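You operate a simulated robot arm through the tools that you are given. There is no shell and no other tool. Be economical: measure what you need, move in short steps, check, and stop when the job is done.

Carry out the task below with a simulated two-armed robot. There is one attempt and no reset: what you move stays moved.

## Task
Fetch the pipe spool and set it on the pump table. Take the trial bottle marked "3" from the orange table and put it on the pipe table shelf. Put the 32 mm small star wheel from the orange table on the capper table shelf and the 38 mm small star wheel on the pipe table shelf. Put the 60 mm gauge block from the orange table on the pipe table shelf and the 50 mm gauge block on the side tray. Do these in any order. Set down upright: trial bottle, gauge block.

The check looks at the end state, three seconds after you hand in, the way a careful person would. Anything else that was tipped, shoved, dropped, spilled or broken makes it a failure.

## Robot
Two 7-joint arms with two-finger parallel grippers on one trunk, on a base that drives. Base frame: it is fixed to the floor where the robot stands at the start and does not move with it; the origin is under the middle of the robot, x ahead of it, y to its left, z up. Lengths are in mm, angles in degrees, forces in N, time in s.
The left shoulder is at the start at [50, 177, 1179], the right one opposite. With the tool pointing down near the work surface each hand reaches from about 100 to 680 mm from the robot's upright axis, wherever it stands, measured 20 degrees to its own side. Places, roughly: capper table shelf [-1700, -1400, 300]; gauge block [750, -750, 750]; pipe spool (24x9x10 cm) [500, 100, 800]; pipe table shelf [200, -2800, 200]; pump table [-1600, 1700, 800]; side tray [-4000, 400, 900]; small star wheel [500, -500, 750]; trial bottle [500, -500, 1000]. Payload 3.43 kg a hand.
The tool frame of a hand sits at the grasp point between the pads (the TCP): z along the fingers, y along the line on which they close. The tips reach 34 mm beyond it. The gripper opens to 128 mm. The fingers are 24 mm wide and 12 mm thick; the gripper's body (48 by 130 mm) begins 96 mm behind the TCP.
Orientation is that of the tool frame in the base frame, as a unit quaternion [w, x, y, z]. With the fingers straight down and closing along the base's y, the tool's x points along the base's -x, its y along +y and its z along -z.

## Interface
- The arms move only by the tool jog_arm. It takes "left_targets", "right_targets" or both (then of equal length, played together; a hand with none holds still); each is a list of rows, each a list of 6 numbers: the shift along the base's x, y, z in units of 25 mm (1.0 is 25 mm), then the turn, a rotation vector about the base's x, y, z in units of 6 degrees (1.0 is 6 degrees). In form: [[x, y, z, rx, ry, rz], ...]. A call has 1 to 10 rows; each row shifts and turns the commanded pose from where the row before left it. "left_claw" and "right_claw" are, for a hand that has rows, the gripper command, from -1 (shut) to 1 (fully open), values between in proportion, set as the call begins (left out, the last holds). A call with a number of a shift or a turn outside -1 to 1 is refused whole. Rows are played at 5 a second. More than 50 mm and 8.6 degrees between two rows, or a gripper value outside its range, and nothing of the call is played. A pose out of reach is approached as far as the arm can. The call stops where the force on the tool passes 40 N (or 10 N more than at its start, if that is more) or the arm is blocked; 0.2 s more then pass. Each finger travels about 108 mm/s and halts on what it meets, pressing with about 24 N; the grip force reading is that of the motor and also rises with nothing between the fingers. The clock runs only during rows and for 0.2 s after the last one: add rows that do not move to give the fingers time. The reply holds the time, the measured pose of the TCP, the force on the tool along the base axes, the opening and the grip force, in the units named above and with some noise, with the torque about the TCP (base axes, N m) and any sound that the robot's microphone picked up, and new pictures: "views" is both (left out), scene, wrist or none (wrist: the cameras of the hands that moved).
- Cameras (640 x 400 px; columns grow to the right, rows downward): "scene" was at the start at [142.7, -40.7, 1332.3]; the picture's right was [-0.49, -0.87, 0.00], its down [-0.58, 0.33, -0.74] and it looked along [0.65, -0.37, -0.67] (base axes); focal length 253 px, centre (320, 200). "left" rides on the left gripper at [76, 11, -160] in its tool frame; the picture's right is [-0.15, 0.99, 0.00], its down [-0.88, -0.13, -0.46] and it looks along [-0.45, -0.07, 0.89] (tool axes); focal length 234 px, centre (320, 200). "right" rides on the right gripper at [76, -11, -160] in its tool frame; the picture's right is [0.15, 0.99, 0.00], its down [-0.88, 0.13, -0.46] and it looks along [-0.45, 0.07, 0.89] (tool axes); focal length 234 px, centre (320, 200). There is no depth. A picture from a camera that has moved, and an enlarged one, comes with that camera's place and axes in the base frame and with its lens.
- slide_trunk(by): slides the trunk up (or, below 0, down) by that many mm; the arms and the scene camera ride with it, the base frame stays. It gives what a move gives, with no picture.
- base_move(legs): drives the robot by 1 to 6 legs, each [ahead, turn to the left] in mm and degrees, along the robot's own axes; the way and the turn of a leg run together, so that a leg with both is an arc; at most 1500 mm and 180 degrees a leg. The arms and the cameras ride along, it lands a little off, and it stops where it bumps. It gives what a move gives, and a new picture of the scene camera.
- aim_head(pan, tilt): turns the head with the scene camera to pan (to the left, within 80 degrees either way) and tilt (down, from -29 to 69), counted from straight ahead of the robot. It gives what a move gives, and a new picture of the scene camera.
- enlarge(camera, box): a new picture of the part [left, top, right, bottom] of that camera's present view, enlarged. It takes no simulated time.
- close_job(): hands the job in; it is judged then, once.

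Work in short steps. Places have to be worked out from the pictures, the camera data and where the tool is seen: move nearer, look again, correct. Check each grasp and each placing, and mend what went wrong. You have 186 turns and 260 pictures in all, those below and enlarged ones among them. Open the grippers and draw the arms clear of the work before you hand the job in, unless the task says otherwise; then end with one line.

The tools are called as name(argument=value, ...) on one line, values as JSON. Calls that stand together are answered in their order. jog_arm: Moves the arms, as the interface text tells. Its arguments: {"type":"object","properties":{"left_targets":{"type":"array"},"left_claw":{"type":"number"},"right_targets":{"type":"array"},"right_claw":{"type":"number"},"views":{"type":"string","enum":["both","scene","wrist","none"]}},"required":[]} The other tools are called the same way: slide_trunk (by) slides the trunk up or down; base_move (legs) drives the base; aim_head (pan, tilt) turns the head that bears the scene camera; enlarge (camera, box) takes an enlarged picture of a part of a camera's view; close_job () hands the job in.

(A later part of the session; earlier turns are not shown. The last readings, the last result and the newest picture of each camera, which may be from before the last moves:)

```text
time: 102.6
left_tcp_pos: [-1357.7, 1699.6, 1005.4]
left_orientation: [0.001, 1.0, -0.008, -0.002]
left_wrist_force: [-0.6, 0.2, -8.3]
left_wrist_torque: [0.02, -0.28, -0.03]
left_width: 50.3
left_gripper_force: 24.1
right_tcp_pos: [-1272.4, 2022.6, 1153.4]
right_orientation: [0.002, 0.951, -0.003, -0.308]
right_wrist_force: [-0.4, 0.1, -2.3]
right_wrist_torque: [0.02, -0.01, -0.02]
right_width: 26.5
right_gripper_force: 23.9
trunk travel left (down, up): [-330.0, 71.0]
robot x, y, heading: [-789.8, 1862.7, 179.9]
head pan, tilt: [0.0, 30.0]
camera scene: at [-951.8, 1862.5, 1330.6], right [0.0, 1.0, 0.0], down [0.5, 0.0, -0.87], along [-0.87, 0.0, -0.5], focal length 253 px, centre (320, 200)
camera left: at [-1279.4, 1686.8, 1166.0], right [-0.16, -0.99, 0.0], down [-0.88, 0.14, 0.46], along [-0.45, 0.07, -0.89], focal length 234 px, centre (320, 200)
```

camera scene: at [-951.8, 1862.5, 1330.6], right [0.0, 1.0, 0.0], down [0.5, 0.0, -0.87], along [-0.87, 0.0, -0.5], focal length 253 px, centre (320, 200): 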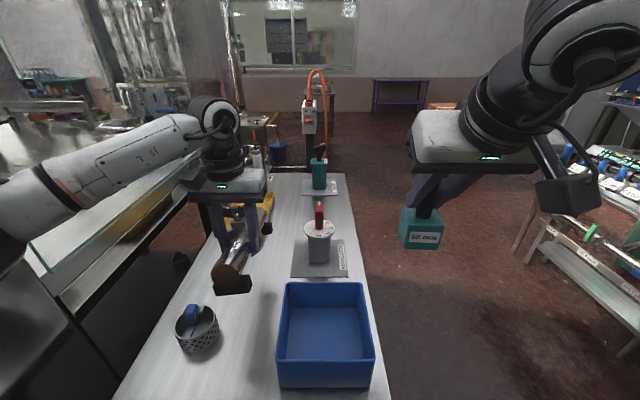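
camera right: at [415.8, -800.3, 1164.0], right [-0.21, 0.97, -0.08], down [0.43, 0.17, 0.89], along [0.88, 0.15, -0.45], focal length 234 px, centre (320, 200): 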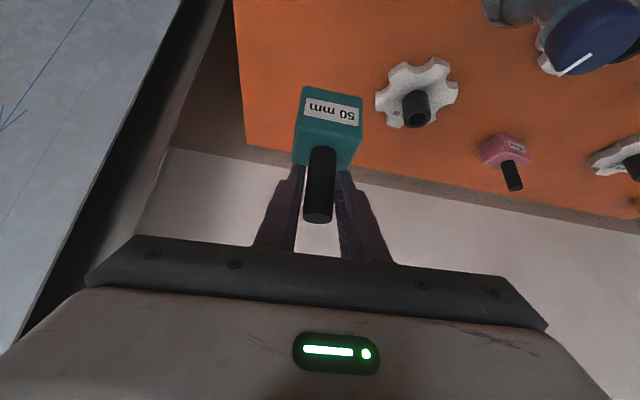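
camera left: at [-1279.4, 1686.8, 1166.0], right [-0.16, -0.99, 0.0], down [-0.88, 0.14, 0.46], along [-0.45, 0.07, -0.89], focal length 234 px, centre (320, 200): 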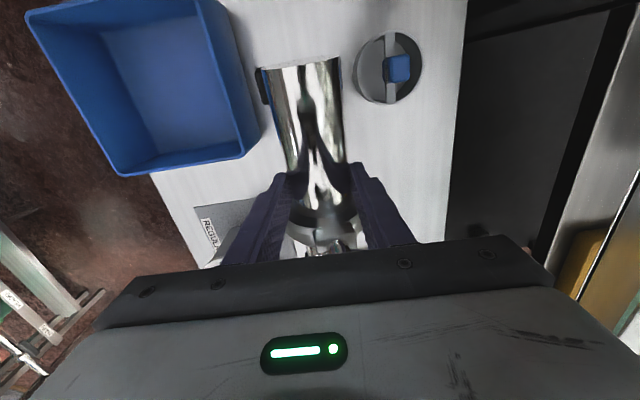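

Base bumped the table edge lightly (so the base front extends ~350 mm); items on the table are unmoved. I'll move the spool another 30 mm out and descend to z≈885.

jog_arm(left_targets=[[-0.6, -0.1, -0.6, 0, 0, 0], [-0.6, -0.1, -0.6, 0, 0, 0], [0, 0, -1, 0, 0, 0], [0, 0, -1, 0, 0, 0], [0, 0, -0.8, 0, 0, 0], [0, 0, -0.6, 0, 0, 0], [0, 0, 0, 0, 0, 0]])

```text
time: 104.2
left_tcp_pos: [-1387.8, 1693.4, 893.4]
left_orientation: [0.001, 1.0, -0.007, -0.003]
left_wrist_force: [2.3, -1.1, -2.0]
left_wrist_torque: [-0.23, 0.52, 0.18]
left_width: 50.2
left_gripper_force: 24.4
right_tcp_pos: [-1273.0, 2022.0, 1153.4]
right_orientation: [0.002, 0.951, -0.003, -0.308]
right_wrist_force: [-0.3, -0.4, -2.6]
right_wrist_torque: [-0.02, -0.02, 0.04]
right_width: 26.6
right_gripper_force: 24.0
trunk travel left (down, up): [-330.0, 71.0]
robot x, y, heading: [-789.3, 1865.5, 179.9]
head pan, tilt: [0.0, 30.0]
camera scene: at [-951.0, 1862.7, 1330.8], right [0.0, 1.0, 0.0], down [0.5, 0.0, -0.87], along [-0.87, 0.0, -0.5], focal length 253 px, centre (320, 200)
camera left: at [-1310.2, 1681.1, 1052.8], right [-0.16, -0.99, 0.0], down [-0.88, 0.14, 0.46], along [-0.46, 0.07, -0.89], focal length 234 px, centre (320, 200)
```

scene: 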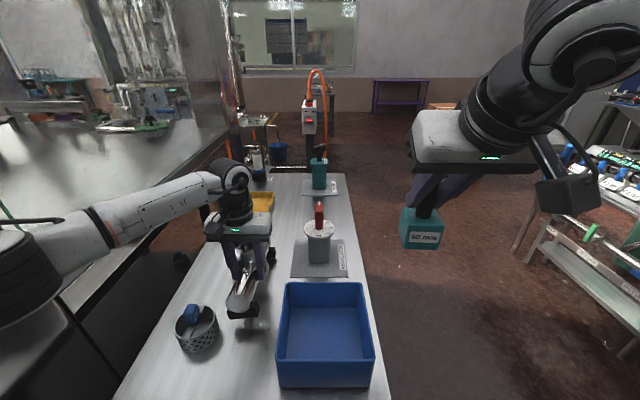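
left: 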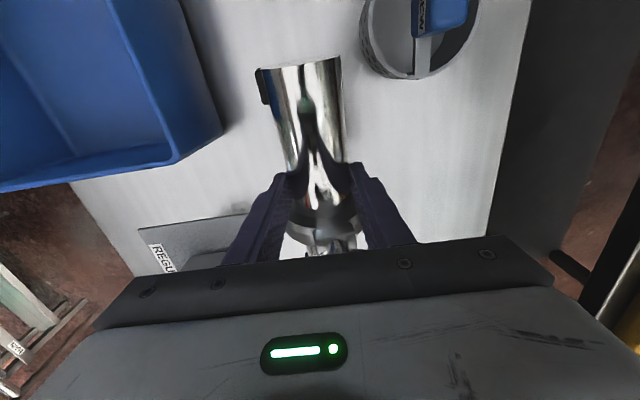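

The force shows contact already at z≈893, earlier than expected. I'll look closely.

enlarge(camera="scene", box=[170, 150, 350, 370])

```text
1.82 times, centred on (260, 260) of scene
camera zoom: at [-951.0, 1862.7, 1330.8], right [0.0, 1.0, 0.0], down [0.5, 0.0, -0.87], along [-0.87, 0.0, -0.5], focal length 461 px, centre (429, 91)
```

zoom: 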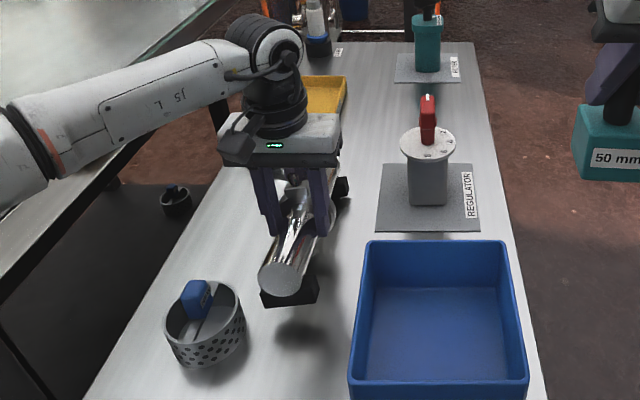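

The far foot is touching while the near foot is about 40 mm up: the spool has pitched ~10° in the grip. I'll raise slightly, level it by +10° about y, then lower gently.

jog_arm(left_targets=[[0, 0, 0.4, 0, 0.9, 0], [0, 0, 0, 0, 0.9, 0], [0, 0, -0.4, 0, 0, 0], [0, 0, -0.3, 0, 0, 0], [0, 0, 0, 0, 0, 0]])

enlarge(camera="scene", box=[170, 150, 350, 370])

```text
time: 105.4
left_tcp_pos: [-1386.7, 1692.8, 884.4]
left_orientation: [0.002, 0.995, -0.007, -0.096]
left_wrist_force: [0.7, -0.2, -8.9]
left_wrist_torque: [-0.03, -0.32, 0.0]
left_width: 50.0
left_gripper_force: 23.5
right_tcp_pos: [-1274.1, 2022.8, 1152.5]
right_orientation: [0.002, 0.951, -0.003, -0.308]
right_wrist_force: [0.1, 0.3, -1.6]
right_wrist_torque: [0.01, -0.02, 0.0]
right_width: 26.9
right_gripper_force: 24.8
trunk travel left (down, up): [-330.0, 71.0]
robot x, y, heading: [-786.8, 1865.0, 179.9]
head pan, tilt: [0.0, 30.0]
camera scene: at [-952.0, 1862.6, 1330.5], right [0.0, 1.0, 0.0], down [0.5, 0.0, -0.87], along [-0.87, 0.0, -0.5], focal length 253 px, centre (320, 200)
camera left: at [-1281.5, 1680.1, 1026.6], right [-0.16, -0.99, 0.03], down [-0.78, 0.14, 0.61], along [-0.61, 0.07, -0.79], focal length 234 px, centre (320, 200)
```

scene: 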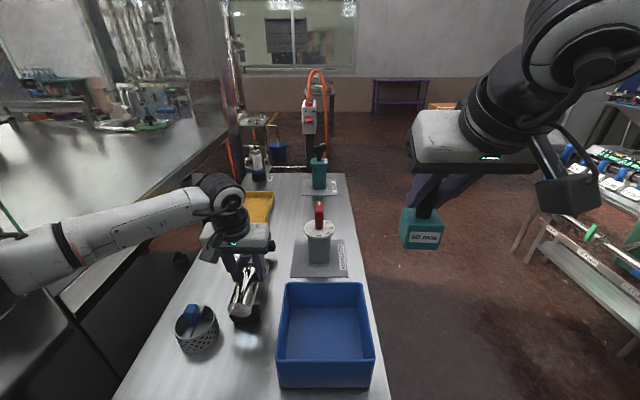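
left: 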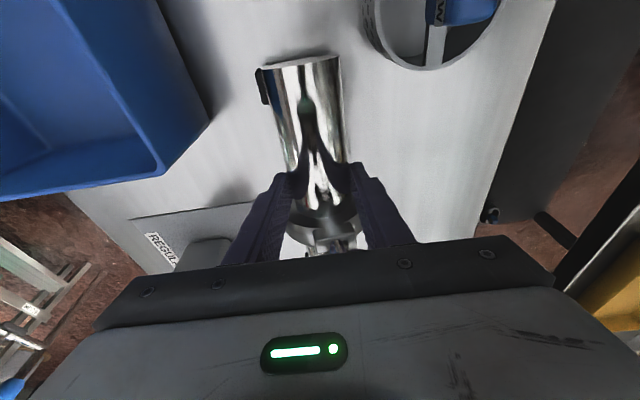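

```text
1.82 times, centred on (260, 260) of scene
camera zoom: at [-952.0, 1862.6, 1330.5], right [0.0, 1.0, 0.0], down [0.5, 0.0, -0.87], along [-0.87, 0.0, -0.5], focal length 461 px, centre (429, 91)
```

zoom: 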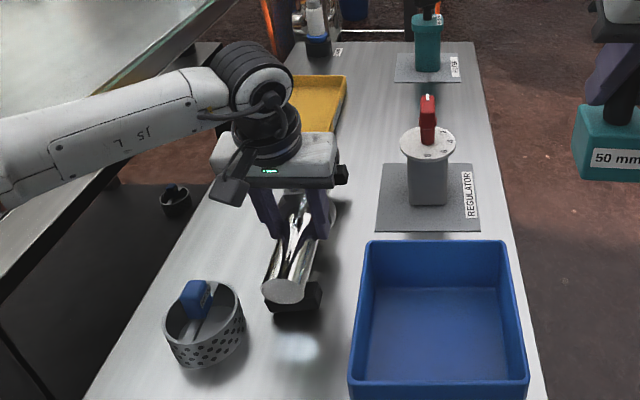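

It's level now and free again. Lowering gently to contact.

jog_arm(left_targets=[[0, 0, -0.3, 0, 0, 0], [0, 0, -0.3, 0, 0, 0], [0, 0, -0.2, 0, 0, 0], [0, 0, 0, 0, 0, 0]], views="none")

enlarge(camera="scene", box=[190, 200, 330, 350])

```text
time: 106.4
left_tcp_pos: [-1385.6, 1695.6, 867.5]
left_orientation: [0.0, 0.995, -0.008, -0.099]
left_wrist_force: [-3.3, 8.3, 9.2]
left_wrist_torque: [0.25, 0.01, -0.32]
left_width: 50.4
left_gripper_force: 23.7
right_tcp_pos: [-1271.1, 2024.8, 1153.8]
right_orientation: [0.003, 0.951, -0.003, -0.309]
right_wrist_force: [-1.1, 0.3, -2.4]
right_wrist_torque: [-0.02, 0.01, 0.01]
right_width: 26.4
right_gripper_force: 23.9
trunk travel left (down, up): [-330.0, 71.0]
robot x, y, heading: [-790.7, 1862.4, 180.2]
head pan, tilt: [0.0, 30.0]
```

```text
2.67 times, centred on (260, 275) of scene
camera zoom: at [-950.4, 1863.9, 1330.8], right [0.0, 1.0, 0.0], down [0.5, 0.0, -0.87], along [-0.87, 0.0, -0.5], focal length 676 px, centre (480, 0)
```

zoom: 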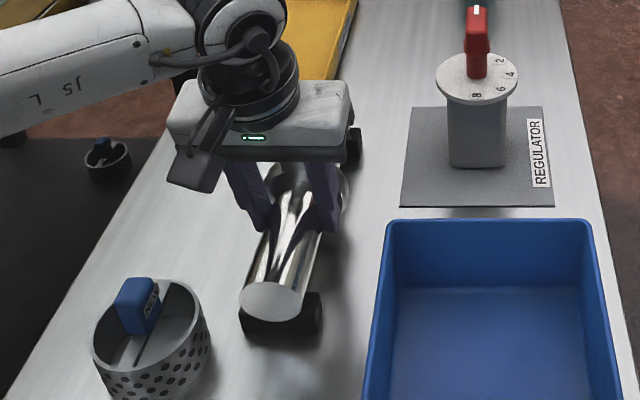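

Contact confirmed. I'll ease up 3 mm and open the left gripper partway so the spool settles on its feet.

jog_arm(left_targets=[[0, 0, 0.12, 0, 0, 0], [0, 0, 0, 0, 0, 0]], views="none")

jog_arm(left_targets=[[0, 0, 0, 0, 0, 0], [0, 0, 0, 0, 0, 0], [0, 0, 0, 0, 0, 0], [0, 0, 0, 0, 0, 0]], left_claw=0.2, views="both")

```text
time: 107.0
left_tcp_pos: [-1385.1, 1693.4, 867.0]
left_orientation: [0.003, 0.995, -0.006, -0.095]
left_wrist_force: [0.8, 2.9, -1.8]
left_wrist_torque: [0.03, 0.26, -0.26]
left_width: 50.3
left_gripper_force: 23.8
right_tcp_pos: [-1274.4, 2022.7, 1152.6]
right_orientation: [0.003, 0.951, -0.003, -0.309]
right_wrist_force: [0.0, 0.7, -2.3]
right_wrist_torque: [-0.01, -0.04, 0.0]
right_width: 26.7
right_gripper_force: 24.2
trunk travel left (down, up): [-330.0, 71.0]
robot x, y, heading: [-791.8, 1863.1, 179.5]
head pan, tilt: [0.0, 30.0]
```

```text
time: 108.0
left_tcp_pos: [-1385.3, 1693.5, 868.8]
left_orientation: [0.003, 0.995, -0.007, -0.097]
left_wrist_force: [0.6, 0.4, 0.2]
left_wrist_torque: [0.01, 0.0, 0.01]
left_width: 76.7
left_gripper_force: 0.1
right_tcp_pos: [-1272.0, 2023.0, 1154.1]
right_orientation: [0.003, 0.951, -0.003, -0.309]
right_wrist_force: [0.0, 0.2, -1.8]
right_wrist_torque: [0.01, -0.04, -0.01]
right_width: 26.8
right_gripper_force: 24.3
trunk travel left (down, up): [-330.0, 71.0]
robot x, y, heading: [-793.8, 1861.0, 179.8]
head pan, tilt: [0.0, 30.0]
camera scene: at [-951.1, 1862.8, 1330.7], right [0.0, 1.0, 0.0], down [0.5, 0.0, -0.87], along [-0.87, 0.0, -0.5], focal length 253 px, centre (320, 200)
camera left: at [-1279.7, 1682.0, 1010.6], right [-0.16, -0.99, 0.03], down [-0.77, 0.14, 0.62], along [-0.61, 0.07, -0.79], focal length 234 px, centre (320, 200)
```

scene: 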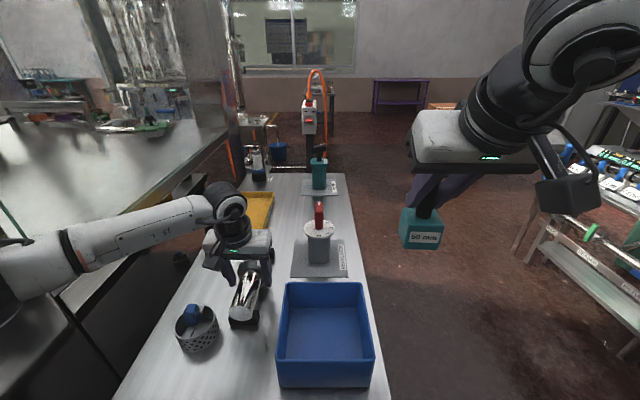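
left: 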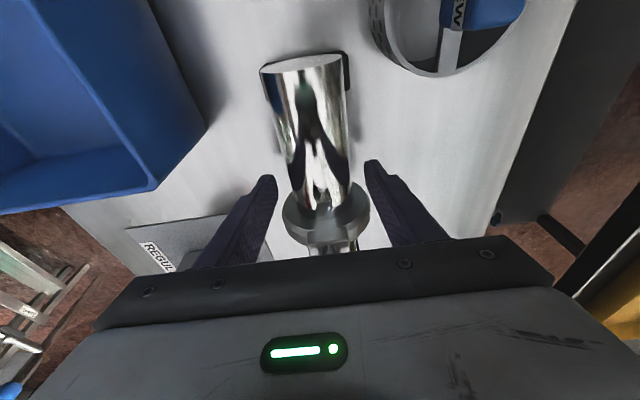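

The spool is released and standing. I'll lift the left hand clear.

jog_arm(left_targets=[[0.2, 0, 1, 0, 0, 0], [0.2, 0, 1, 0, 0, 0], [0.2, 0, 1, 0, 0, 0], [0.2, 0, 1, 0, 0, 0], [0.2, 0, 1, 0, 0, 0], [0.5, 0, 1, 0, -0.9, 0], [1, 0, 1, 0, -0.9, 0], [1, 0, 1, 0, 0, 0], [1, 0, 1, 0, 0, 0], [1, 0, 1, 0, 0, 0]], views="scene")

enlarge(camera="scene", box=[160, 180, 380, 380])

```text
time: 110.2
left_tcp_pos: [-1247.9, 1690.4, 1119.2]
left_orientation: [0.001, 1.0, -0.008, -0.002]
left_wrist_force: [0.3, 0.6, 0.5]
left_wrist_torque: [0.0, 0.0, 0.02]
left_width: 77.0
left_gripper_force: 0.1
right_tcp_pos: [-1272.7, 2023.4, 1153.8]
right_orientation: [0.002, 0.951, -0.003, -0.309]
right_wrist_force: [0.2, -0.5, -1.7]
right_wrist_torque: [-0.04, 0.0, 0.0]
right_width: 26.3
right_gripper_force: 23.9
trunk travel left (down, up): [-330.0, 71.0]
robot x, y, heading: [-792.7, 1860.5, 179.7]
head pan, tilt: [0.0, 30.0]
camera scene: at [-950.4, 1862.9, 1330.8], right [0.0, 1.0, 0.0], down [0.5, 0.0, -0.87], along [-0.87, 0.0, -0.5], focal length 253 px, centre (320, 200)
```

scene: 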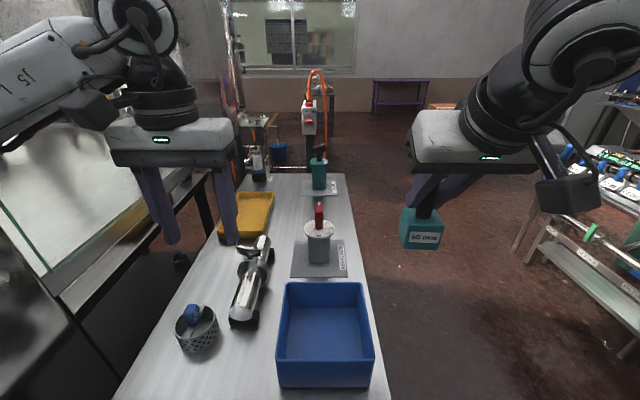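

```text
2.00 times, centred on (270, 280) of scene
camera zoom: at [-950.4, 1862.9, 1330.8], right [0.0, 1.0, 0.0], down [0.5, 0.0, -0.87], along [-0.87, 0.0, -0.5], focal length 507 px, centre (420, 40)
```

zoom: 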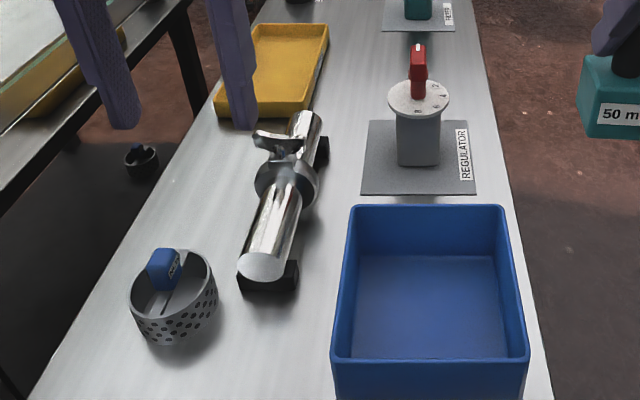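

The spool is standing well on the pump table. Now the 50 mm block goes to the side tray; I'll back off and go around the north side of the pump table.

base_move(legs=[[-150, 0], [0, -50], [950, 0], [0, 50], [1200, 0]])

aim_head(pan=35, tilt=15)

```text
time: 126.2
left_tcp_pos: [-2891.0, 2441.2, 1118.7]
left_orientation: [0.001, 1.0, -0.014, -0.003]
left_wrist_force: [0.2, 1.0, 0.5]
left_wrist_torque: [-0.02, -0.01, -0.02]
left_width: 76.9
left_gripper_force: 0.0
right_tcp_pos: [-2912.0, 2773.4, 1153.8]
right_orientation: [0.001, 0.951, -0.008, -0.309]
right_wrist_force: [-0.4, -0.3, -1.2]
right_wrist_torque: [-0.02, -0.01, 0.0]
right_width: 26.3
right_gripper_force: 24.5
trunk travel left (down, up): [-330.0, 71.0]
robot x, y, heading: [-2429.7, 2606.9, 179.1]
head pan, tilt: [0.0, 30.0]
camera scene: at [-2591.9, 2609.2, 1330.6], right [0.02, 1.0, 0.0], down [0.5, -0.01, -0.87], along [-0.87, 0.01, -0.5], focal length 253 px, centre (320, 200)
```

scene: 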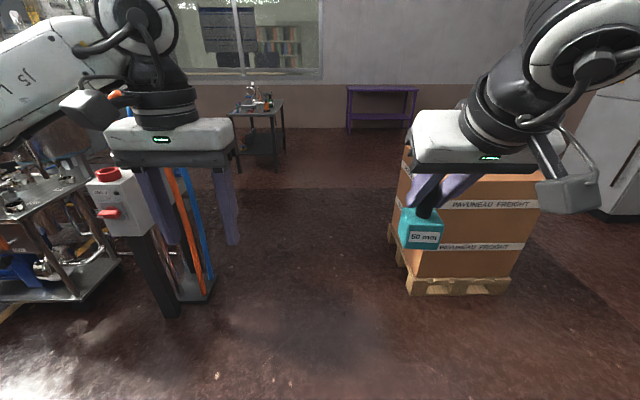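

```text
time: 127.2
left_tcp_pos: [-2889.7, 2441.1, 1118.3]
left_orientation: [0.001, 1.0, -0.014, -0.003]
left_wrist_force: [-0.7, 0.2, 0.4]
left_wrist_torque: [0.01, 0.03, -0.01]
left_width: 76.8
left_gripper_force: 0.0
right_tcp_pos: [-2911.0, 2773.4, 1154.2]
right_orientation: [0.001, 0.951, -0.008, -0.309]
right_wrist_force: [0.2, 0.4, -1.6]
right_wrist_torque: [-0.01, -0.04, 0.03]
right_width: 26.4
right_gripper_force: 23.8
trunk travel left (down, up): [-330.0, 71.0]
robot x, y, heading: [-2431.0, 2607.1, 178.9]
head pan, tilt: [35.0, 15.0]
camera scene: at [-2578.7, 2555.5, 1354.9], right [-0.56, 0.83, 0.0], down [0.21, 0.14, -0.97], along [-0.8, -0.54, -0.26], focal length 253 px, centre (320, 200)
```

scene: 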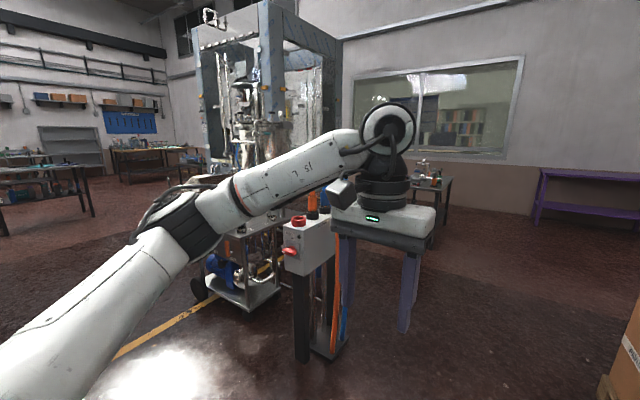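

There's a tall machine near (-3800,700) and a control post near (-3600,1680). I'll turn left to view the floor between the machines.

base_move(legs=[[0, 70]])

aim_head(pan=0, tilt=15)

```text
time: 130.7
left_tcp_pos: [-2417.7, 2116.7, 1118.0]
left_orientation: [0.002, 0.818, 0.575, -0.002]
left_wrist_force: [0.2, -0.4, 0.4]
left_wrist_torque: [-0.03, 0.01, 0.0]
left_width: 76.9
left_gripper_force: 0.1
right_tcp_pos: [-2738.7, 2202.2, 1154.0]
right_orientation: [0.181, 0.776, 0.551, -0.249]
right_wrist_force: [0.4, -0.4, -1.9]
right_wrist_torque: [0.04, -0.02, -0.02]
right_width: 26.3
right_gripper_force: 24.0
trunk travel left (down, up): [-330.0, 71.0]
robot x, y, heading: [-2434.8, 2602.3, -108.9]
head pan, tilt: [35.0, 15.0]
camera scene: at [-2428.4, 2450.3, 1354.9], right [-0.96, -0.27, 0.0], down [-0.07, 0.25, -0.97], along [0.26, -0.93, -0.26], focal length 253 px, centre (320, 200)
```

scene: 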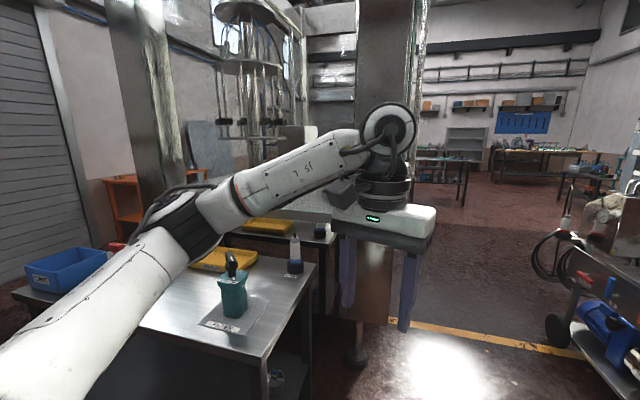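

```text
time: 131.7
left_tcp_pos: [-2418.6, 2117.7, 1118.1]
left_orientation: [0.002, 0.819, 0.574, -0.001]
left_wrist_force: [0.3, 0.1, 0.9]
left_wrist_torque: [-0.01, -0.03, 0.01]
left_width: 77.1
left_gripper_force: 0.1
right_tcp_pos: [-2740.8, 2202.0, 1152.7]
right_orientation: [0.182, 0.775, 0.551, -0.25]
right_wrist_force: [-0.3, 0.5, -1.5]
right_wrist_torque: [-0.01, -0.03, 0.03]
right_width: 26.4
right_gripper_force: 24.0
trunk travel left (down, up): [-330.0, 71.0]
robot x, y, heading: [-2427.6, 2606.6, -109.2]
head pan, tilt: [0.0, 15.0]
camera scene: at [-2484.7, 2451.9, 1354.9], right [-0.94, 0.33, 0.0], down [0.08, 0.24, -0.97], along [-0.32, -0.91, -0.26], focal length 253 px, centre (320, 200)
```

scene: 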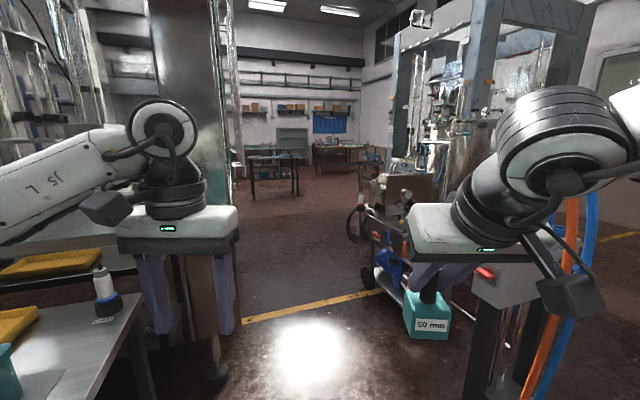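

There's a ~1.1 m passage between the machine corner (x≈-2350) and the cart (x≈-3600). I'll drive to (-2900,2000) and then south to y≈900.

base_move(legs=[[0, -19], [766, 0], [0, 38], [1050, 0]])

aim_head(pan=-60, tilt=20)

```text
time: 141.0
left_tcp_pos: [-2674.5, 1283.0, 1122.0]
left_orientation: [0.007, 0.695, 0.719, 0.002]
left_wrist_force: [-0.3, -0.4, 0.2]
left_wrist_torque: [-0.02, 0.03, -0.01]
left_width: 77.0
left_gripper_force: 0.1
right_tcp_pos: [-3014.0, 1247.0, 1164.7]
right_orientation: [0.233, 0.661, 0.679, -0.219]
right_wrist_force: [-0.2, -0.2, -2.0]
right_wrist_torque: [0.03, 0.02, 0.0]
right_width: 26.5
right_gripper_force: 23.9
trunk travel left (down, up): [-330.0, 71.0]
robot x, y, heading: [-2862.6, 1713.1, -85.8]
head pan, tilt: [0.0, 15.0]
stopped in leg 4: the robot was blocked; the commanded pose is now the measured one
camera scene: at [-2860.3, 1576.7, 1360.6], right [-1.0, -0.08, -0.01], down [-0.01, 0.23, -0.97], along [0.07, -0.97, -0.23], focal length 253 px, centre (320, 200)
```

scene: 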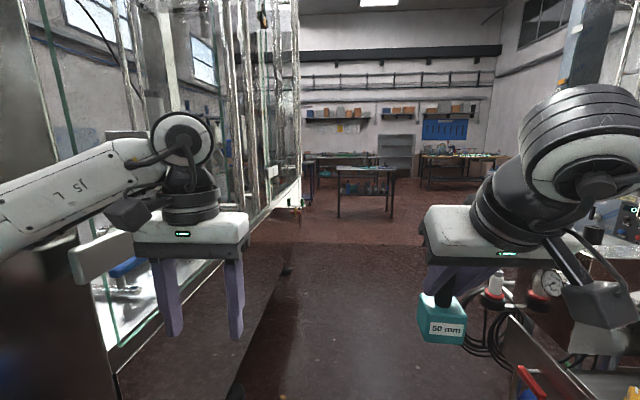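

```text
time: 142.3
left_tcp_pos: [-2674.1, 1283.7, 1122.2]
left_orientation: [0.008, 0.695, 0.719, 0.0]
left_wrist_force: [0.4, 0.6, 0.3]
left_wrist_torque: [-0.02, -0.01, -0.03]
left_width: 76.8
left_gripper_force: 0.0
right_tcp_pos: [-3013.9, 1248.4, 1166.3]
right_orientation: [0.236, 0.66, 0.678, -0.22]
right_wrist_force: [0.4, -0.5, -1.7]
right_wrist_torque: [-0.01, 0.0, 0.02]
right_width: 26.5
right_gripper_force: 24.3
trunk travel left (down, up): [-330.0, 71.0]
robot x, y, heading: [-2867.1, 1709.2, -85.8]
head pan, tilt: [-60.0, 20.0]
camera scene: at [-2943.5, 1618.8, 1349.5], right [-0.56, 0.83, -0.03], down [0.29, 0.16, -0.94], along [-0.77, -0.54, -0.33], focal length 253 px, centre (320, 200)
```

scene: 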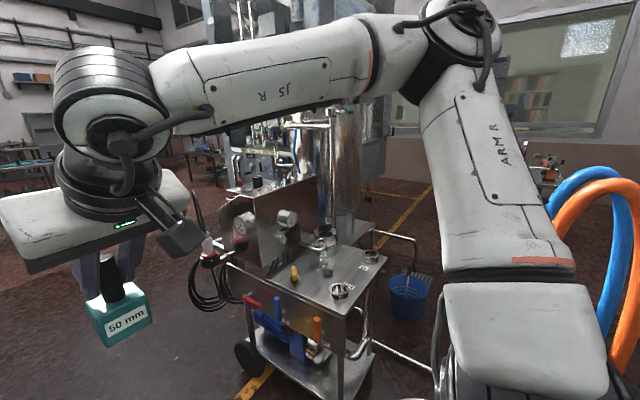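

Blocked again, with the tilt suggesting contact at front-left. I'll back off 100 mm and look left and down to find it.

base_move(legs=[[-100, 0]])

aim_head(pan=60, tilt=45)

```text
time: 143.5
left_tcp_pos: [-2677.0, 1358.6, 1105.9]
left_orientation: [-0.006, 0.697, 0.717, 0.011]
left_wrist_force: [0.0, 0.2, 0.2]
left_wrist_torque: [0.0, -0.03, 0.0]
left_width: 76.7
left_gripper_force: 0.0
right_tcp_pos: [-3013.6, 1322.1, 1153.8]
right_orientation: [0.224, 0.662, 0.683, -0.212]
right_wrist_force: [-1.3, 0.3, -1.7]
right_wrist_torque: [0.01, -0.01, 0.02]
right_width: 26.4
right_gripper_force: 23.6
trunk travel left (down, up): [-330.0, 71.0]
robot x, y, heading: [-2871.8, 1806.2, -86.2]
head pan, tilt: [-60.0, 20.0]
camera scene: at [-2942.9, 1687.1, 1346.8], right [-0.56, 0.83, 0.0], down [0.28, 0.19, -0.94], along [-0.78, -0.52, -0.34], focal length 253 px, centre (320, 200)
```

scene: 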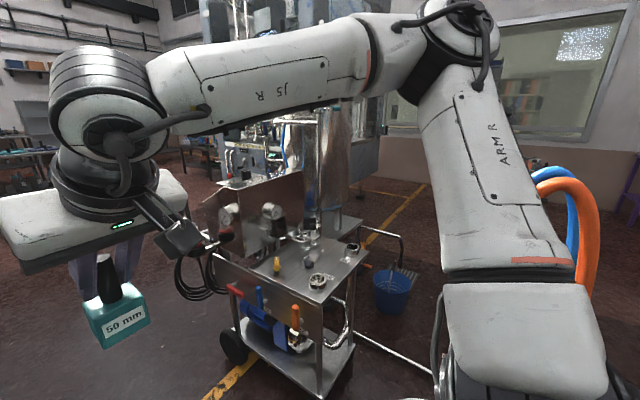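

```text
time: 145.5
left_tcp_pos: [-2677.5, 1358.3, 1105.6]
left_orientation: [-0.007, 0.697, 0.717, 0.011]
left_wrist_force: [0.0, 0.3, 0.0]
left_wrist_torque: [0.0, -0.02, -0.02]
left_width: 76.8
left_gripper_force: 0.1
right_tcp_pos: [-3013.1, 1320.7, 1153.3]
right_orientation: [0.224, 0.663, 0.683, -0.211]
right_wrist_force: [-0.7, 0.9, -1.6]
right_wrist_torque: [0.02, 0.04, 0.01]
right_width: 26.7
right_gripper_force: 24.1
trunk travel left (down, up): [-330.0, 71.0]
robot x, y, heading: [-2873.0, 1807.1, -86.1]
head pan, tilt: [60.0, 45.0]
camera scene: at [-2792.4, 1702.4, 1308.1], right [-0.44, -0.9, 0.0], down [-0.63, 0.31, -0.71], along [0.64, -0.31, -0.71], focal length 253 px, centre (320, 200)
```

scene: 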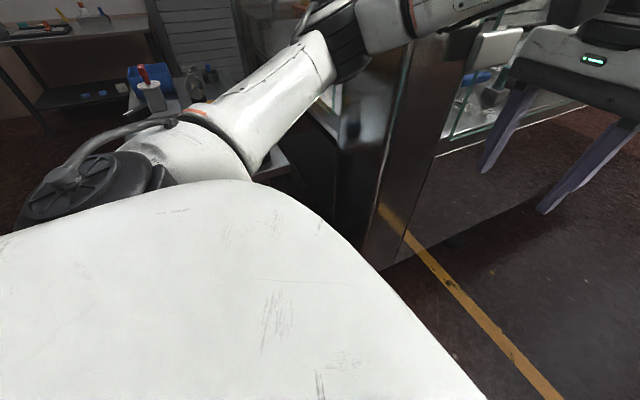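

The left arm got nudged, so its elbow evidently touched the machine's corner cabinet. I'll shift my path ~130 mm west, roughly centred in the passage, and proceed in smaller pieces.

base_move(legs=[[0, -30], [270, 0], [0, 26], [350, 0]])

aim_head(pan=-20, tilt=25)

```text
time: 152.0
left_tcp_pos: [-2831.4, 756.7, 1106.2]
left_orientation: [-0.006, 0.722, 0.692, 0.011]
left_wrist_force: [0.0, 0.5, -0.2]
left_wrist_torque: [0.02, -0.04, -0.04]
left_width: 76.9
left_gripper_force: 0.1
right_tcp_pos: [-3167.7, 743.9, 1152.5]
right_orientation: [0.217, 0.686, 0.659, -0.219]
right_wrist_force: [-0.1, -0.3, -2.0]
right_wrist_torque: [0.04, 0.01, 0.02]
right_width: 26.4
right_gripper_force: 24.2
trunk travel left (down, up): [-330.0, 71.0]
robot x, y, heading: [-2988.4, 1219.9, -90.0]
head pan, tilt: [60.0, 45.0]
camera scene: at [-2921.7, 1109.0, 1308.0], right [-0.5, -0.87, 0.0], down [-0.61, 0.35, -0.71], along [0.61, -0.35, -0.71], focal length 253 px, centre (320, 200)
```

scene: 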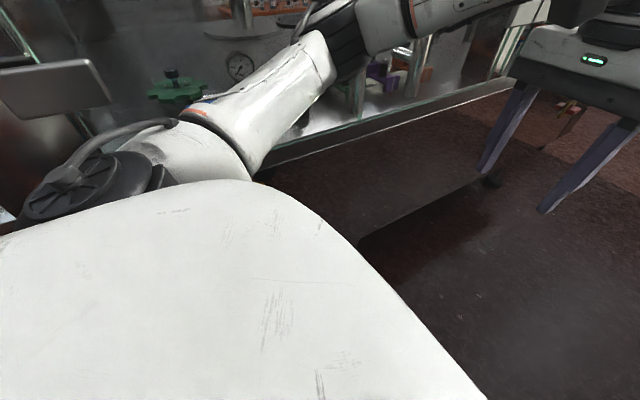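

```text
time: 153.6
left_tcp_pos: [-2831.3, 758.5, 1106.0]
left_orientation: [-0.006, 0.721, 0.692, 0.009]
left_wrist_force: [-0.1, -0.4, 0.3]
left_wrist_torque: [-0.02, -0.03, 0.03]
left_width: 76.8
left_gripper_force: 0.0
right_tcp_pos: [-3169.2, 743.3, 1153.6]
right_orientation: [0.216, 0.686, 0.659, -0.219]
right_wrist_force: [-1.0, 0.3, -1.6]
right_wrist_torque: [-0.01, 0.0, 0.0]
right_width: 26.6
right_gripper_force: 23.9
trunk travel left (down, up): [-330.0, 71.0]
robot x, y, heading: [-2988.4, 1217.9, -90.0]
head pan, tilt: [-20.0, 25.0]
camera scene: at [-3023.6, 1063.7, 1338.6], right [-0.94, 0.34, 0.0], down [0.14, 0.4, -0.91], along [-0.31, -0.85, -0.42], focal length 253 px, centre (320, 200)
```

scene: 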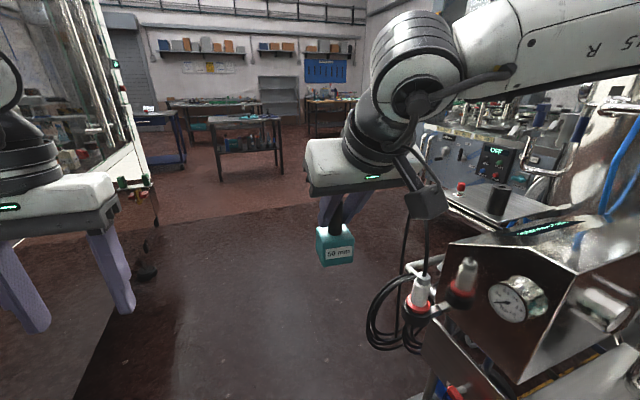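

The pass is clear. The side tray should be around pixel (486,199); I'll enlarge there.

enlarge(camera="scene", box=[400, 90, 640, 260])

```text
2.35 times, centred on (520, 175) of scene
camera zoom: at [-3023.6, 1063.7, 1338.6], right [-0.94, 0.34, 0.0], down [0.14, 0.4, -0.91], along [-0.31, -0.85, -0.42], focal length 596 px, centre (-151, 259)
```

zoom: 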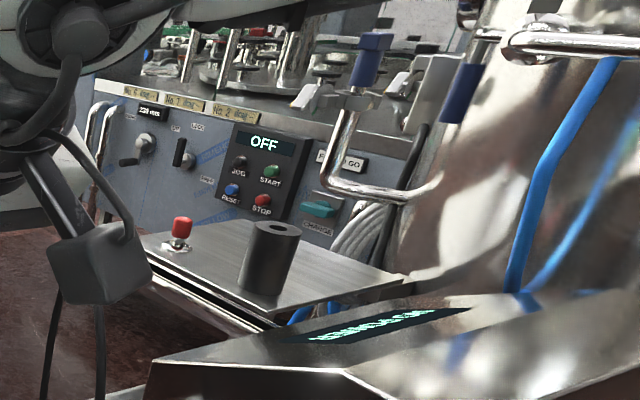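

The side tray is the steel plate with a red knob and a black cylinder, in front of the machine panel. I'll drive south past the cart and turn west.

base_move(legs=[[850, 0], [0, -90]])

aim_head(pan=0, tilt=30)

```text
time: 162.0
left_tcp_pos: [-3458.6, 242.5, 1105.6]
left_orientation: [0.005, 0.999, -0.046, 0.011]
left_wrist_force: [1.1, -0.3, -0.2]
left_wrist_torque: [0.01, -0.01, -0.02]
left_width: 76.9
left_gripper_force: 0.0
right_tcp_pos: [-3455.6, 581.0, 1153.5]
right_orientation: [-0.011, 0.95, -0.044, -0.308]
right_wrist_force: [-0.4, -0.1, -2.4]
right_wrist_torque: [0.02, -0.02, 0.0]
right_width: 26.3
right_gripper_force: 23.9
trunk travel left (down, up): [-330.0, 71.0]
robot x, y, heading: [-2988.6, 379.2, 177.1]
head pan, tilt: [-20.0, 25.0]
camera scene: at [-3143.6, 420.2, 1338.6], right [0.39, 0.92, 0.0], down [0.39, -0.17, -0.91], along [-0.83, 0.35, -0.42], focal length 253 px, centre (320, 200)
```

scene: 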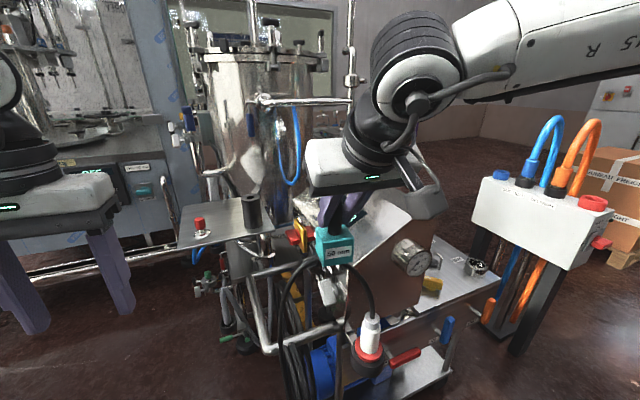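

```text
time: 162.8
left_tcp_pos: [-3458.9, 242.6, 1105.6]
left_orientation: [0.003, 0.999, -0.047, 0.011]
left_wrist_force: [0.4, -0.3, 0.4]
left_wrist_torque: [0.02, -0.01, 0.0]
left_width: 77.0
left_gripper_force: 0.1
right_tcp_pos: [-3455.0, 581.1, 1153.6]
right_orientation: [-0.012, 0.95, -0.044, -0.308]
right_wrist_force: [0.0, 0.4, -1.8]
right_wrist_torque: [-0.03, -0.05, 0.0]
right_width: 26.2
right_gripper_force: 24.0
trunk travel left (down, up): [-330.0, 71.0]
robot x, y, heading: [-2988.4, 375.1, 177.1]
head pan, tilt: [0.0, 30.0]
camera scene: at [-3149.1, 388.9, 1330.7], right [0.05, 1.0, 0.0], down [0.5, -0.03, -0.87], along [-0.86, 0.05, -0.5], focal length 253 px, centre (320, 200)
```

scene: 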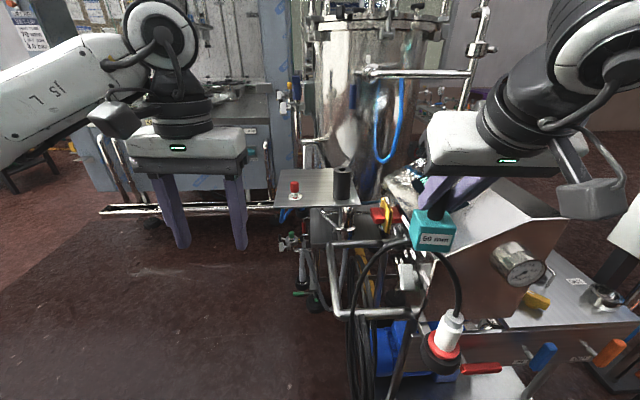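

The tray (z≈900) spans about x -3845…-4150, y 280…560, with the knob at (-3908,350) and cylinder at (-3867,505). I'll place the block at about (-3955,428) and drive to (-3380,180), facing -x.

base_move(legs=[[0, 29.5], [439, 0], [0, -26.5]])

aim_head(pan=-20, tilt=35)

```text
time: 168.2
left_tcp_pos: [-3840.7, 49.0, 1107.2]
left_orientation: [0.003, 0.999, -0.035, 0.011]
left_wrist_force: [0.7, -0.4, 0.4]
left_wrist_torque: [0.0, 0.0, -0.02]
left_width: 76.8
left_gripper_force: 0.2
right_tcp_pos: [-3843.7, 386.6, 1153.6]
right_orientation: [-0.007, 0.951, -0.033, -0.308]
right_wrist_force: [0.2, 0.5, -1.9]
right_wrist_torque: [-0.01, -0.03, 0.01]
right_width: 26.3
right_gripper_force: 23.4
trunk travel left (down, up): [-330.0, 71.0]
robot x, y, heading: [-3371.9, 195.0, 178.4]
head pan, tilt: [0.0, 30.0]
camera scene: at [-3534.0, 201.7, 1330.7], right [0.03, 1.0, 0.0], down [0.5, -0.02, -0.87], along [-0.87, 0.03, -0.5], focal length 253 px, centre (320, 200)
```

scene: 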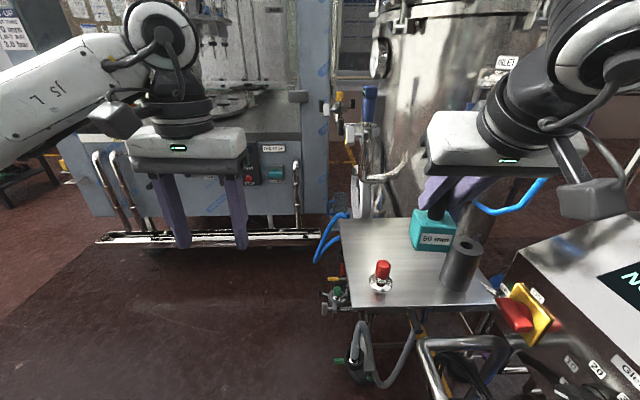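

```text
time: 169.1
left_tcp_pos: [-3839.9, 47.9, 1105.2]
left_orientation: [0.003, 0.999, -0.035, 0.012]
left_wrist_force: [-0.4, 0.3, 0.7]
left_wrist_torque: [0.0, -0.02, 0.0]
left_width: 77.0
left_gripper_force: 0.1
right_tcp_pos: [-3843.8, 386.2, 1153.5]
right_orientation: [-0.007, 0.951, -0.033, -0.307]
right_wrist_force: [-0.5, 0.0, -1.6]
right_wrist_torque: [0.01, -0.03, 0.0]
right_width: 26.4
right_gripper_force: 23.8
trunk travel left (down, up): [-330.0, 71.0]
robot x, y, heading: [-3376.0, 192.0, 178.4]
head pan, tilt: [-20.0, 35.0]
camera scene: at [-3525.4, 231.0, 1322.9], right [0.37, 0.93, 0.0], down [0.53, -0.21, -0.82], along [-0.76, 0.3, -0.57], focal length 253 px, centre (320, 200)
```

scene: 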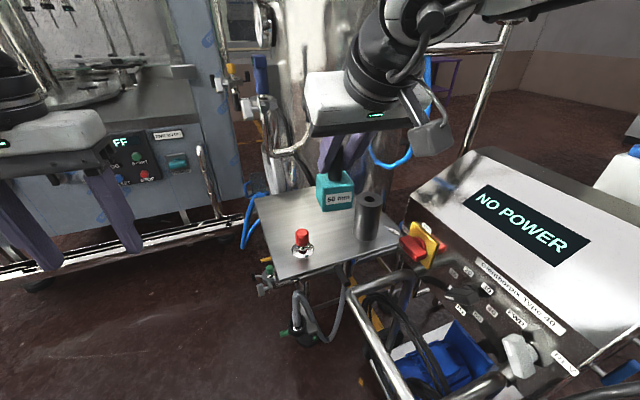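

The tray corners are consistent with z=900. I'll move the block to (-3955,425) and lower to ~20 mm above the tray.

jog_arm(right_targets=[[-0.9, 0.3, 0, 0, 0, 0], [-0.9, 0.3, 0, 0, 0, 0], [-0.9, 0.3, -0.3, 0, 0, 0], [-0.9, 0.3, -0.7, 0, 0, 0], [-0.85, 0.36, -1, 0, 0, 0], [0, 0, -1, 0, 0, 0], [0, 0, -1, 0, 0, 0], [0, 0, -1, 0, 0, 0], [0, 0, -0.7, 0, 0, 0], [0, 0, 0, 0, 0, 0]])

```text
time: 171.3
left_tcp_pos: [-3840.8, 47.2, 1106.9]
left_orientation: [0.004, 0.999, -0.035, 0.011]
left_wrist_force: [-0.3, -0.3, -0.1]
left_wrist_torque: [0.02, -0.03, -0.01]
left_width: 77.0
left_gripper_force: 0.1
right_tcp_pos: [-3954.2, 424.0, 1008.6]
right_orientation: [-0.007, 0.951, -0.033, -0.308]
right_wrist_force: [-0.3, 0.8, -2.3]
right_wrist_torque: [0.01, -0.02, 0.01]
right_width: 26.4
right_gripper_force: 24.5
trunk travel left (down, up): [-330.0, 71.0]
robot x, y, heading: [-3377.2, 198.2, 178.3]
head pan, tilt: [-20.0, 35.0]
camera scene: at [-3525.4, 231.1, 1322.9], right [0.37, 0.93, 0.0], down [0.53, -0.21, -0.82], along [-0.76, 0.3, -0.57], focal length 253 px, centre (320, 200)
camera right: at [-3799.3, 424.4, 1095.7], right [0.05, -1.0, -0.08], down [-0.45, -0.09, 0.89], along [-0.89, -0.01, -0.46], focal length 234 px, centre (320, 200)
```

scene: 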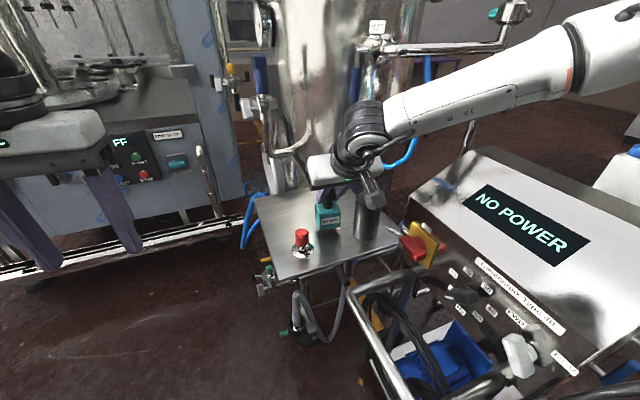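
right: 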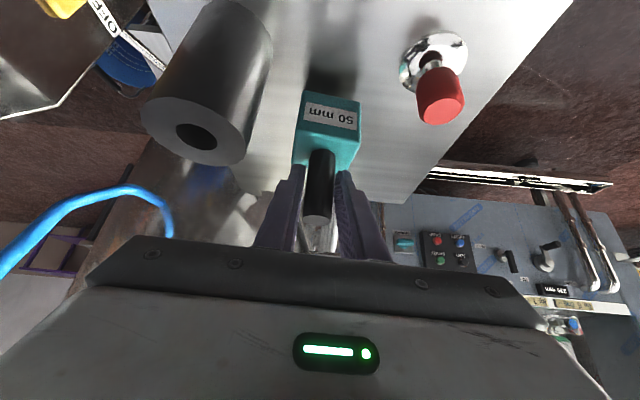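

Position is good, between the knob and the cylinder. Lowering gently to contact.

jog_arm(right_targets=[[0, 0, -0.3, 0, 0, 0], [0, 0, -0.25, 0, 0, 0], [0, 0, -0.1, 0, 0, 0], [0, 0, 0, 0, 0, 0]], views="none")

enlarge(camera="scene", box=[240, 140, 420, 290])

```text
time: 172.3
left_tcp_pos: [-3840.4, 48.0, 1106.2]
left_orientation: [0.004, 0.999, -0.035, 0.011]
left_wrist_force: [-0.2, 0.4, 0.8]
left_wrist_torque: [-0.01, 0.03, -0.01]
left_width: 76.8
left_gripper_force: 0.0
right_tcp_pos: [-3955.1, 424.3, 993.9]
right_orientation: [-0.008, 0.951, -0.033, -0.308]
right_wrist_force: [-0.2, 0.1, -1.7]
right_wrist_torque: [-0.02, 0.01, 0.0]
right_width: 26.3
right_gripper_force: 23.9
trunk travel left (down, up): [-330.0, 71.0]
robot x, y, heading: [-3373.5, 195.6, 178.4]
head pan, tilt: [-20.0, 35.0]
```

```text
2.67 times, centred on (330, 215) of scene
camera zoom: at [-3525.5, 231.1, 1322.9], right [0.37, 0.93, 0.0], down [0.53, -0.21, -0.82], along [-0.76, 0.3, -0.57], focal length 676 px, centre (293, 160)
```

zoom: 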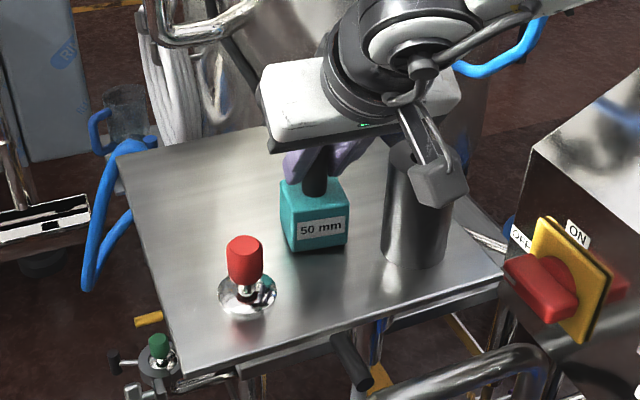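

No contact yet at z≈994; lowering in 3 mm steps.

jog_arm(right_targets=[[0, 0, -0.12, 0, 0, 0], [0, 0, -0.12, 0, 0, 0], [0, 0, 0, 0, 0, 0]], views="none")

```text
time: 173.1
left_tcp_pos: [-3838.8, 47.8, 1107.6]
left_orientation: [0.003, 0.999, -0.035, 0.011]
left_wrist_force: [-0.7, 0.4, 0.8]
left_wrist_torque: [0.01, -0.02, -0.01]
left_width: 76.6
left_gripper_force: 0.1
right_tcp_pos: [-3954.7, 424.9, 991.2]
right_orientation: [-0.007, 0.95, -0.032, -0.311]
right_wrist_force: [-0.2, -0.2, 13.6]
right_wrist_torque: [0.34, -0.37, -0.05]
right_width: 26.5
right_gripper_force: 23.9
trunk travel left (down, up): [-330.0, 71.0]
robot x, y, heading: [-3375.0, 197.2, 178.4]
head pan, tilt: [-20.0, 35.0]
```

Contact at z≈991. I'll ease up slightly and open the right gripper partway.

jog_arm(right_targets=[[0, 0, 0.1, 0, 0, 0], [0, 0, 0, 0, 0, 0]], views="none")

jog_arm(right_targets=[[0, 0, 0, 0, 0, 0], [0, 0, 0, 0, 0, 0], [0, 0, 0, 0, 0, 0]], right_claw=-0.2, views="wrist")

```text
time: 173.7
left_tcp_pos: [-3840.3, 47.7, 1106.9]
left_orientation: [0.003, 0.999, -0.035, 0.011]
left_wrist_force: [-0.4, 0.1, 0.0]
left_wrist_torque: [0.02, -0.01, 0.02]
left_width: 76.9
left_gripper_force: 0.1
right_tcp_pos: [-3955.9, 424.0, 991.4]
right_orientation: [-0.007, 0.95, -0.033, -0.309]
right_wrist_force: [-2.2, -2.6, 9.9]
right_wrist_torque: [0.19, 0.7, 0.18]
right_width: 26.3
right_gripper_force: 23.9
trunk travel left (down, up): [-330.0, 71.0]
robot x, y, heading: [-3372.6, 197.5, 178.3]
head pan, tilt: [-20.0, 35.0]
```

```text
time: 174.5
left_tcp_pos: [-3840.3, 48.3, 1106.6]
left_orientation: [0.004, 0.999, -0.035, 0.011]
left_wrist_force: [-0.1, -0.2, 1.0]
left_wrist_torque: [0.02, -0.01, -0.04]
left_width: 76.8
left_gripper_force: 0.1
right_tcp_pos: [-3954.7, 426.2, 990.9]
right_orientation: [-0.008, 0.951, -0.033, -0.307]
right_wrist_force: [0.5, -0.3, 0.7]
right_wrist_torque: [-0.03, -0.03, -0.03]
right_width: 50.9
right_gripper_force: 0.0
trunk travel left (down, up): [-330.0, 71.0]
robot x, y, heading: [-3376.1, 193.4, 178.2]
head pan, tilt: [-20.0, 35.0]
camera right: at [-3799.5, 425.9, 1077.0], right [0.05, -1.0, -0.08], down [-0.45, -0.09, 0.89], along [-0.89, -0.01, -0.46], focal length 234 px, centre (320, 200)
```

right: 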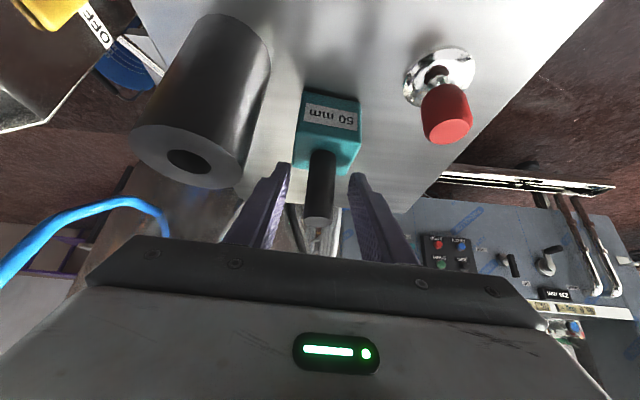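

The block stands free on the tray. Withdrawing the right hand up and back.

jog_arm(right_targets=[[0.1, 0, 0.7, 0, 0, 0], [0.1, 0, 1, 0, 0, 0], [0.2, 0, 1, 0, 0, 0], [0.3, 0, 1, 0, 0, 0], [0.5, 0, 1, 0, 1, 0], [1, 0, 1, 0, 1, 0], [1, 0, 0, 0, 1, 0], [1, -0.5, 0, 0, 1, 0], [1, -0.5, 0, 0, 1, 0], [0, 0, 0, 0, 1, 0]], views="scene")

```text
time: 176.7
left_tcp_pos: [-3840.3, 47.7, 1105.2]
left_orientation: [0.003, 0.999, -0.034, 0.011]
left_wrist_force: [0.2, 0.5, 0.0]
left_wrist_torque: [0.0, -0.03, 0.02]
left_width: 76.7
left_gripper_force: 0.1
right_tcp_pos: [-3853.0, 393.9, 1145.1]
right_orientation: [0.004, 0.808, -0.033, -0.588]
right_wrist_force: [0.1, -0.6, 0.3]
right_wrist_torque: [0.01, 0.0, 0.01]
right_width: 51.1
right_gripper_force: 0.1
right hand out of reach, approached as far as the arm can: row 9, 10
trunk travel left (down, up): [-330.0, 71.0]
robot x, y, heading: [-3375.2, 197.6, 178.5]
head pan, tilt: [-20.0, 35.0]
camera scene: at [-3525.7, 231.2, 1322.8], right [0.37, 0.93, 0.0], down [0.53, -0.21, -0.82], along [-0.76, 0.3, -0.57], focal length 253 px, centre (320, 200)
```

scene: 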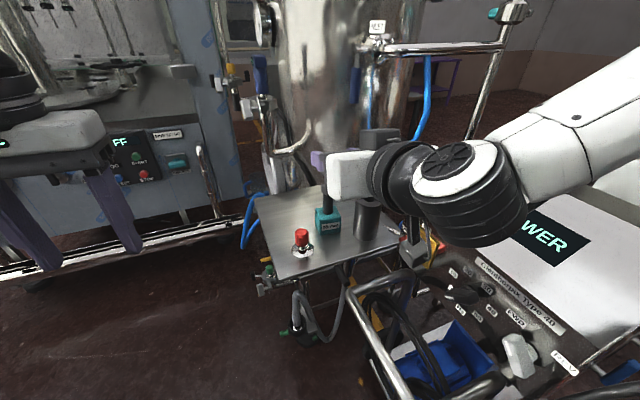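

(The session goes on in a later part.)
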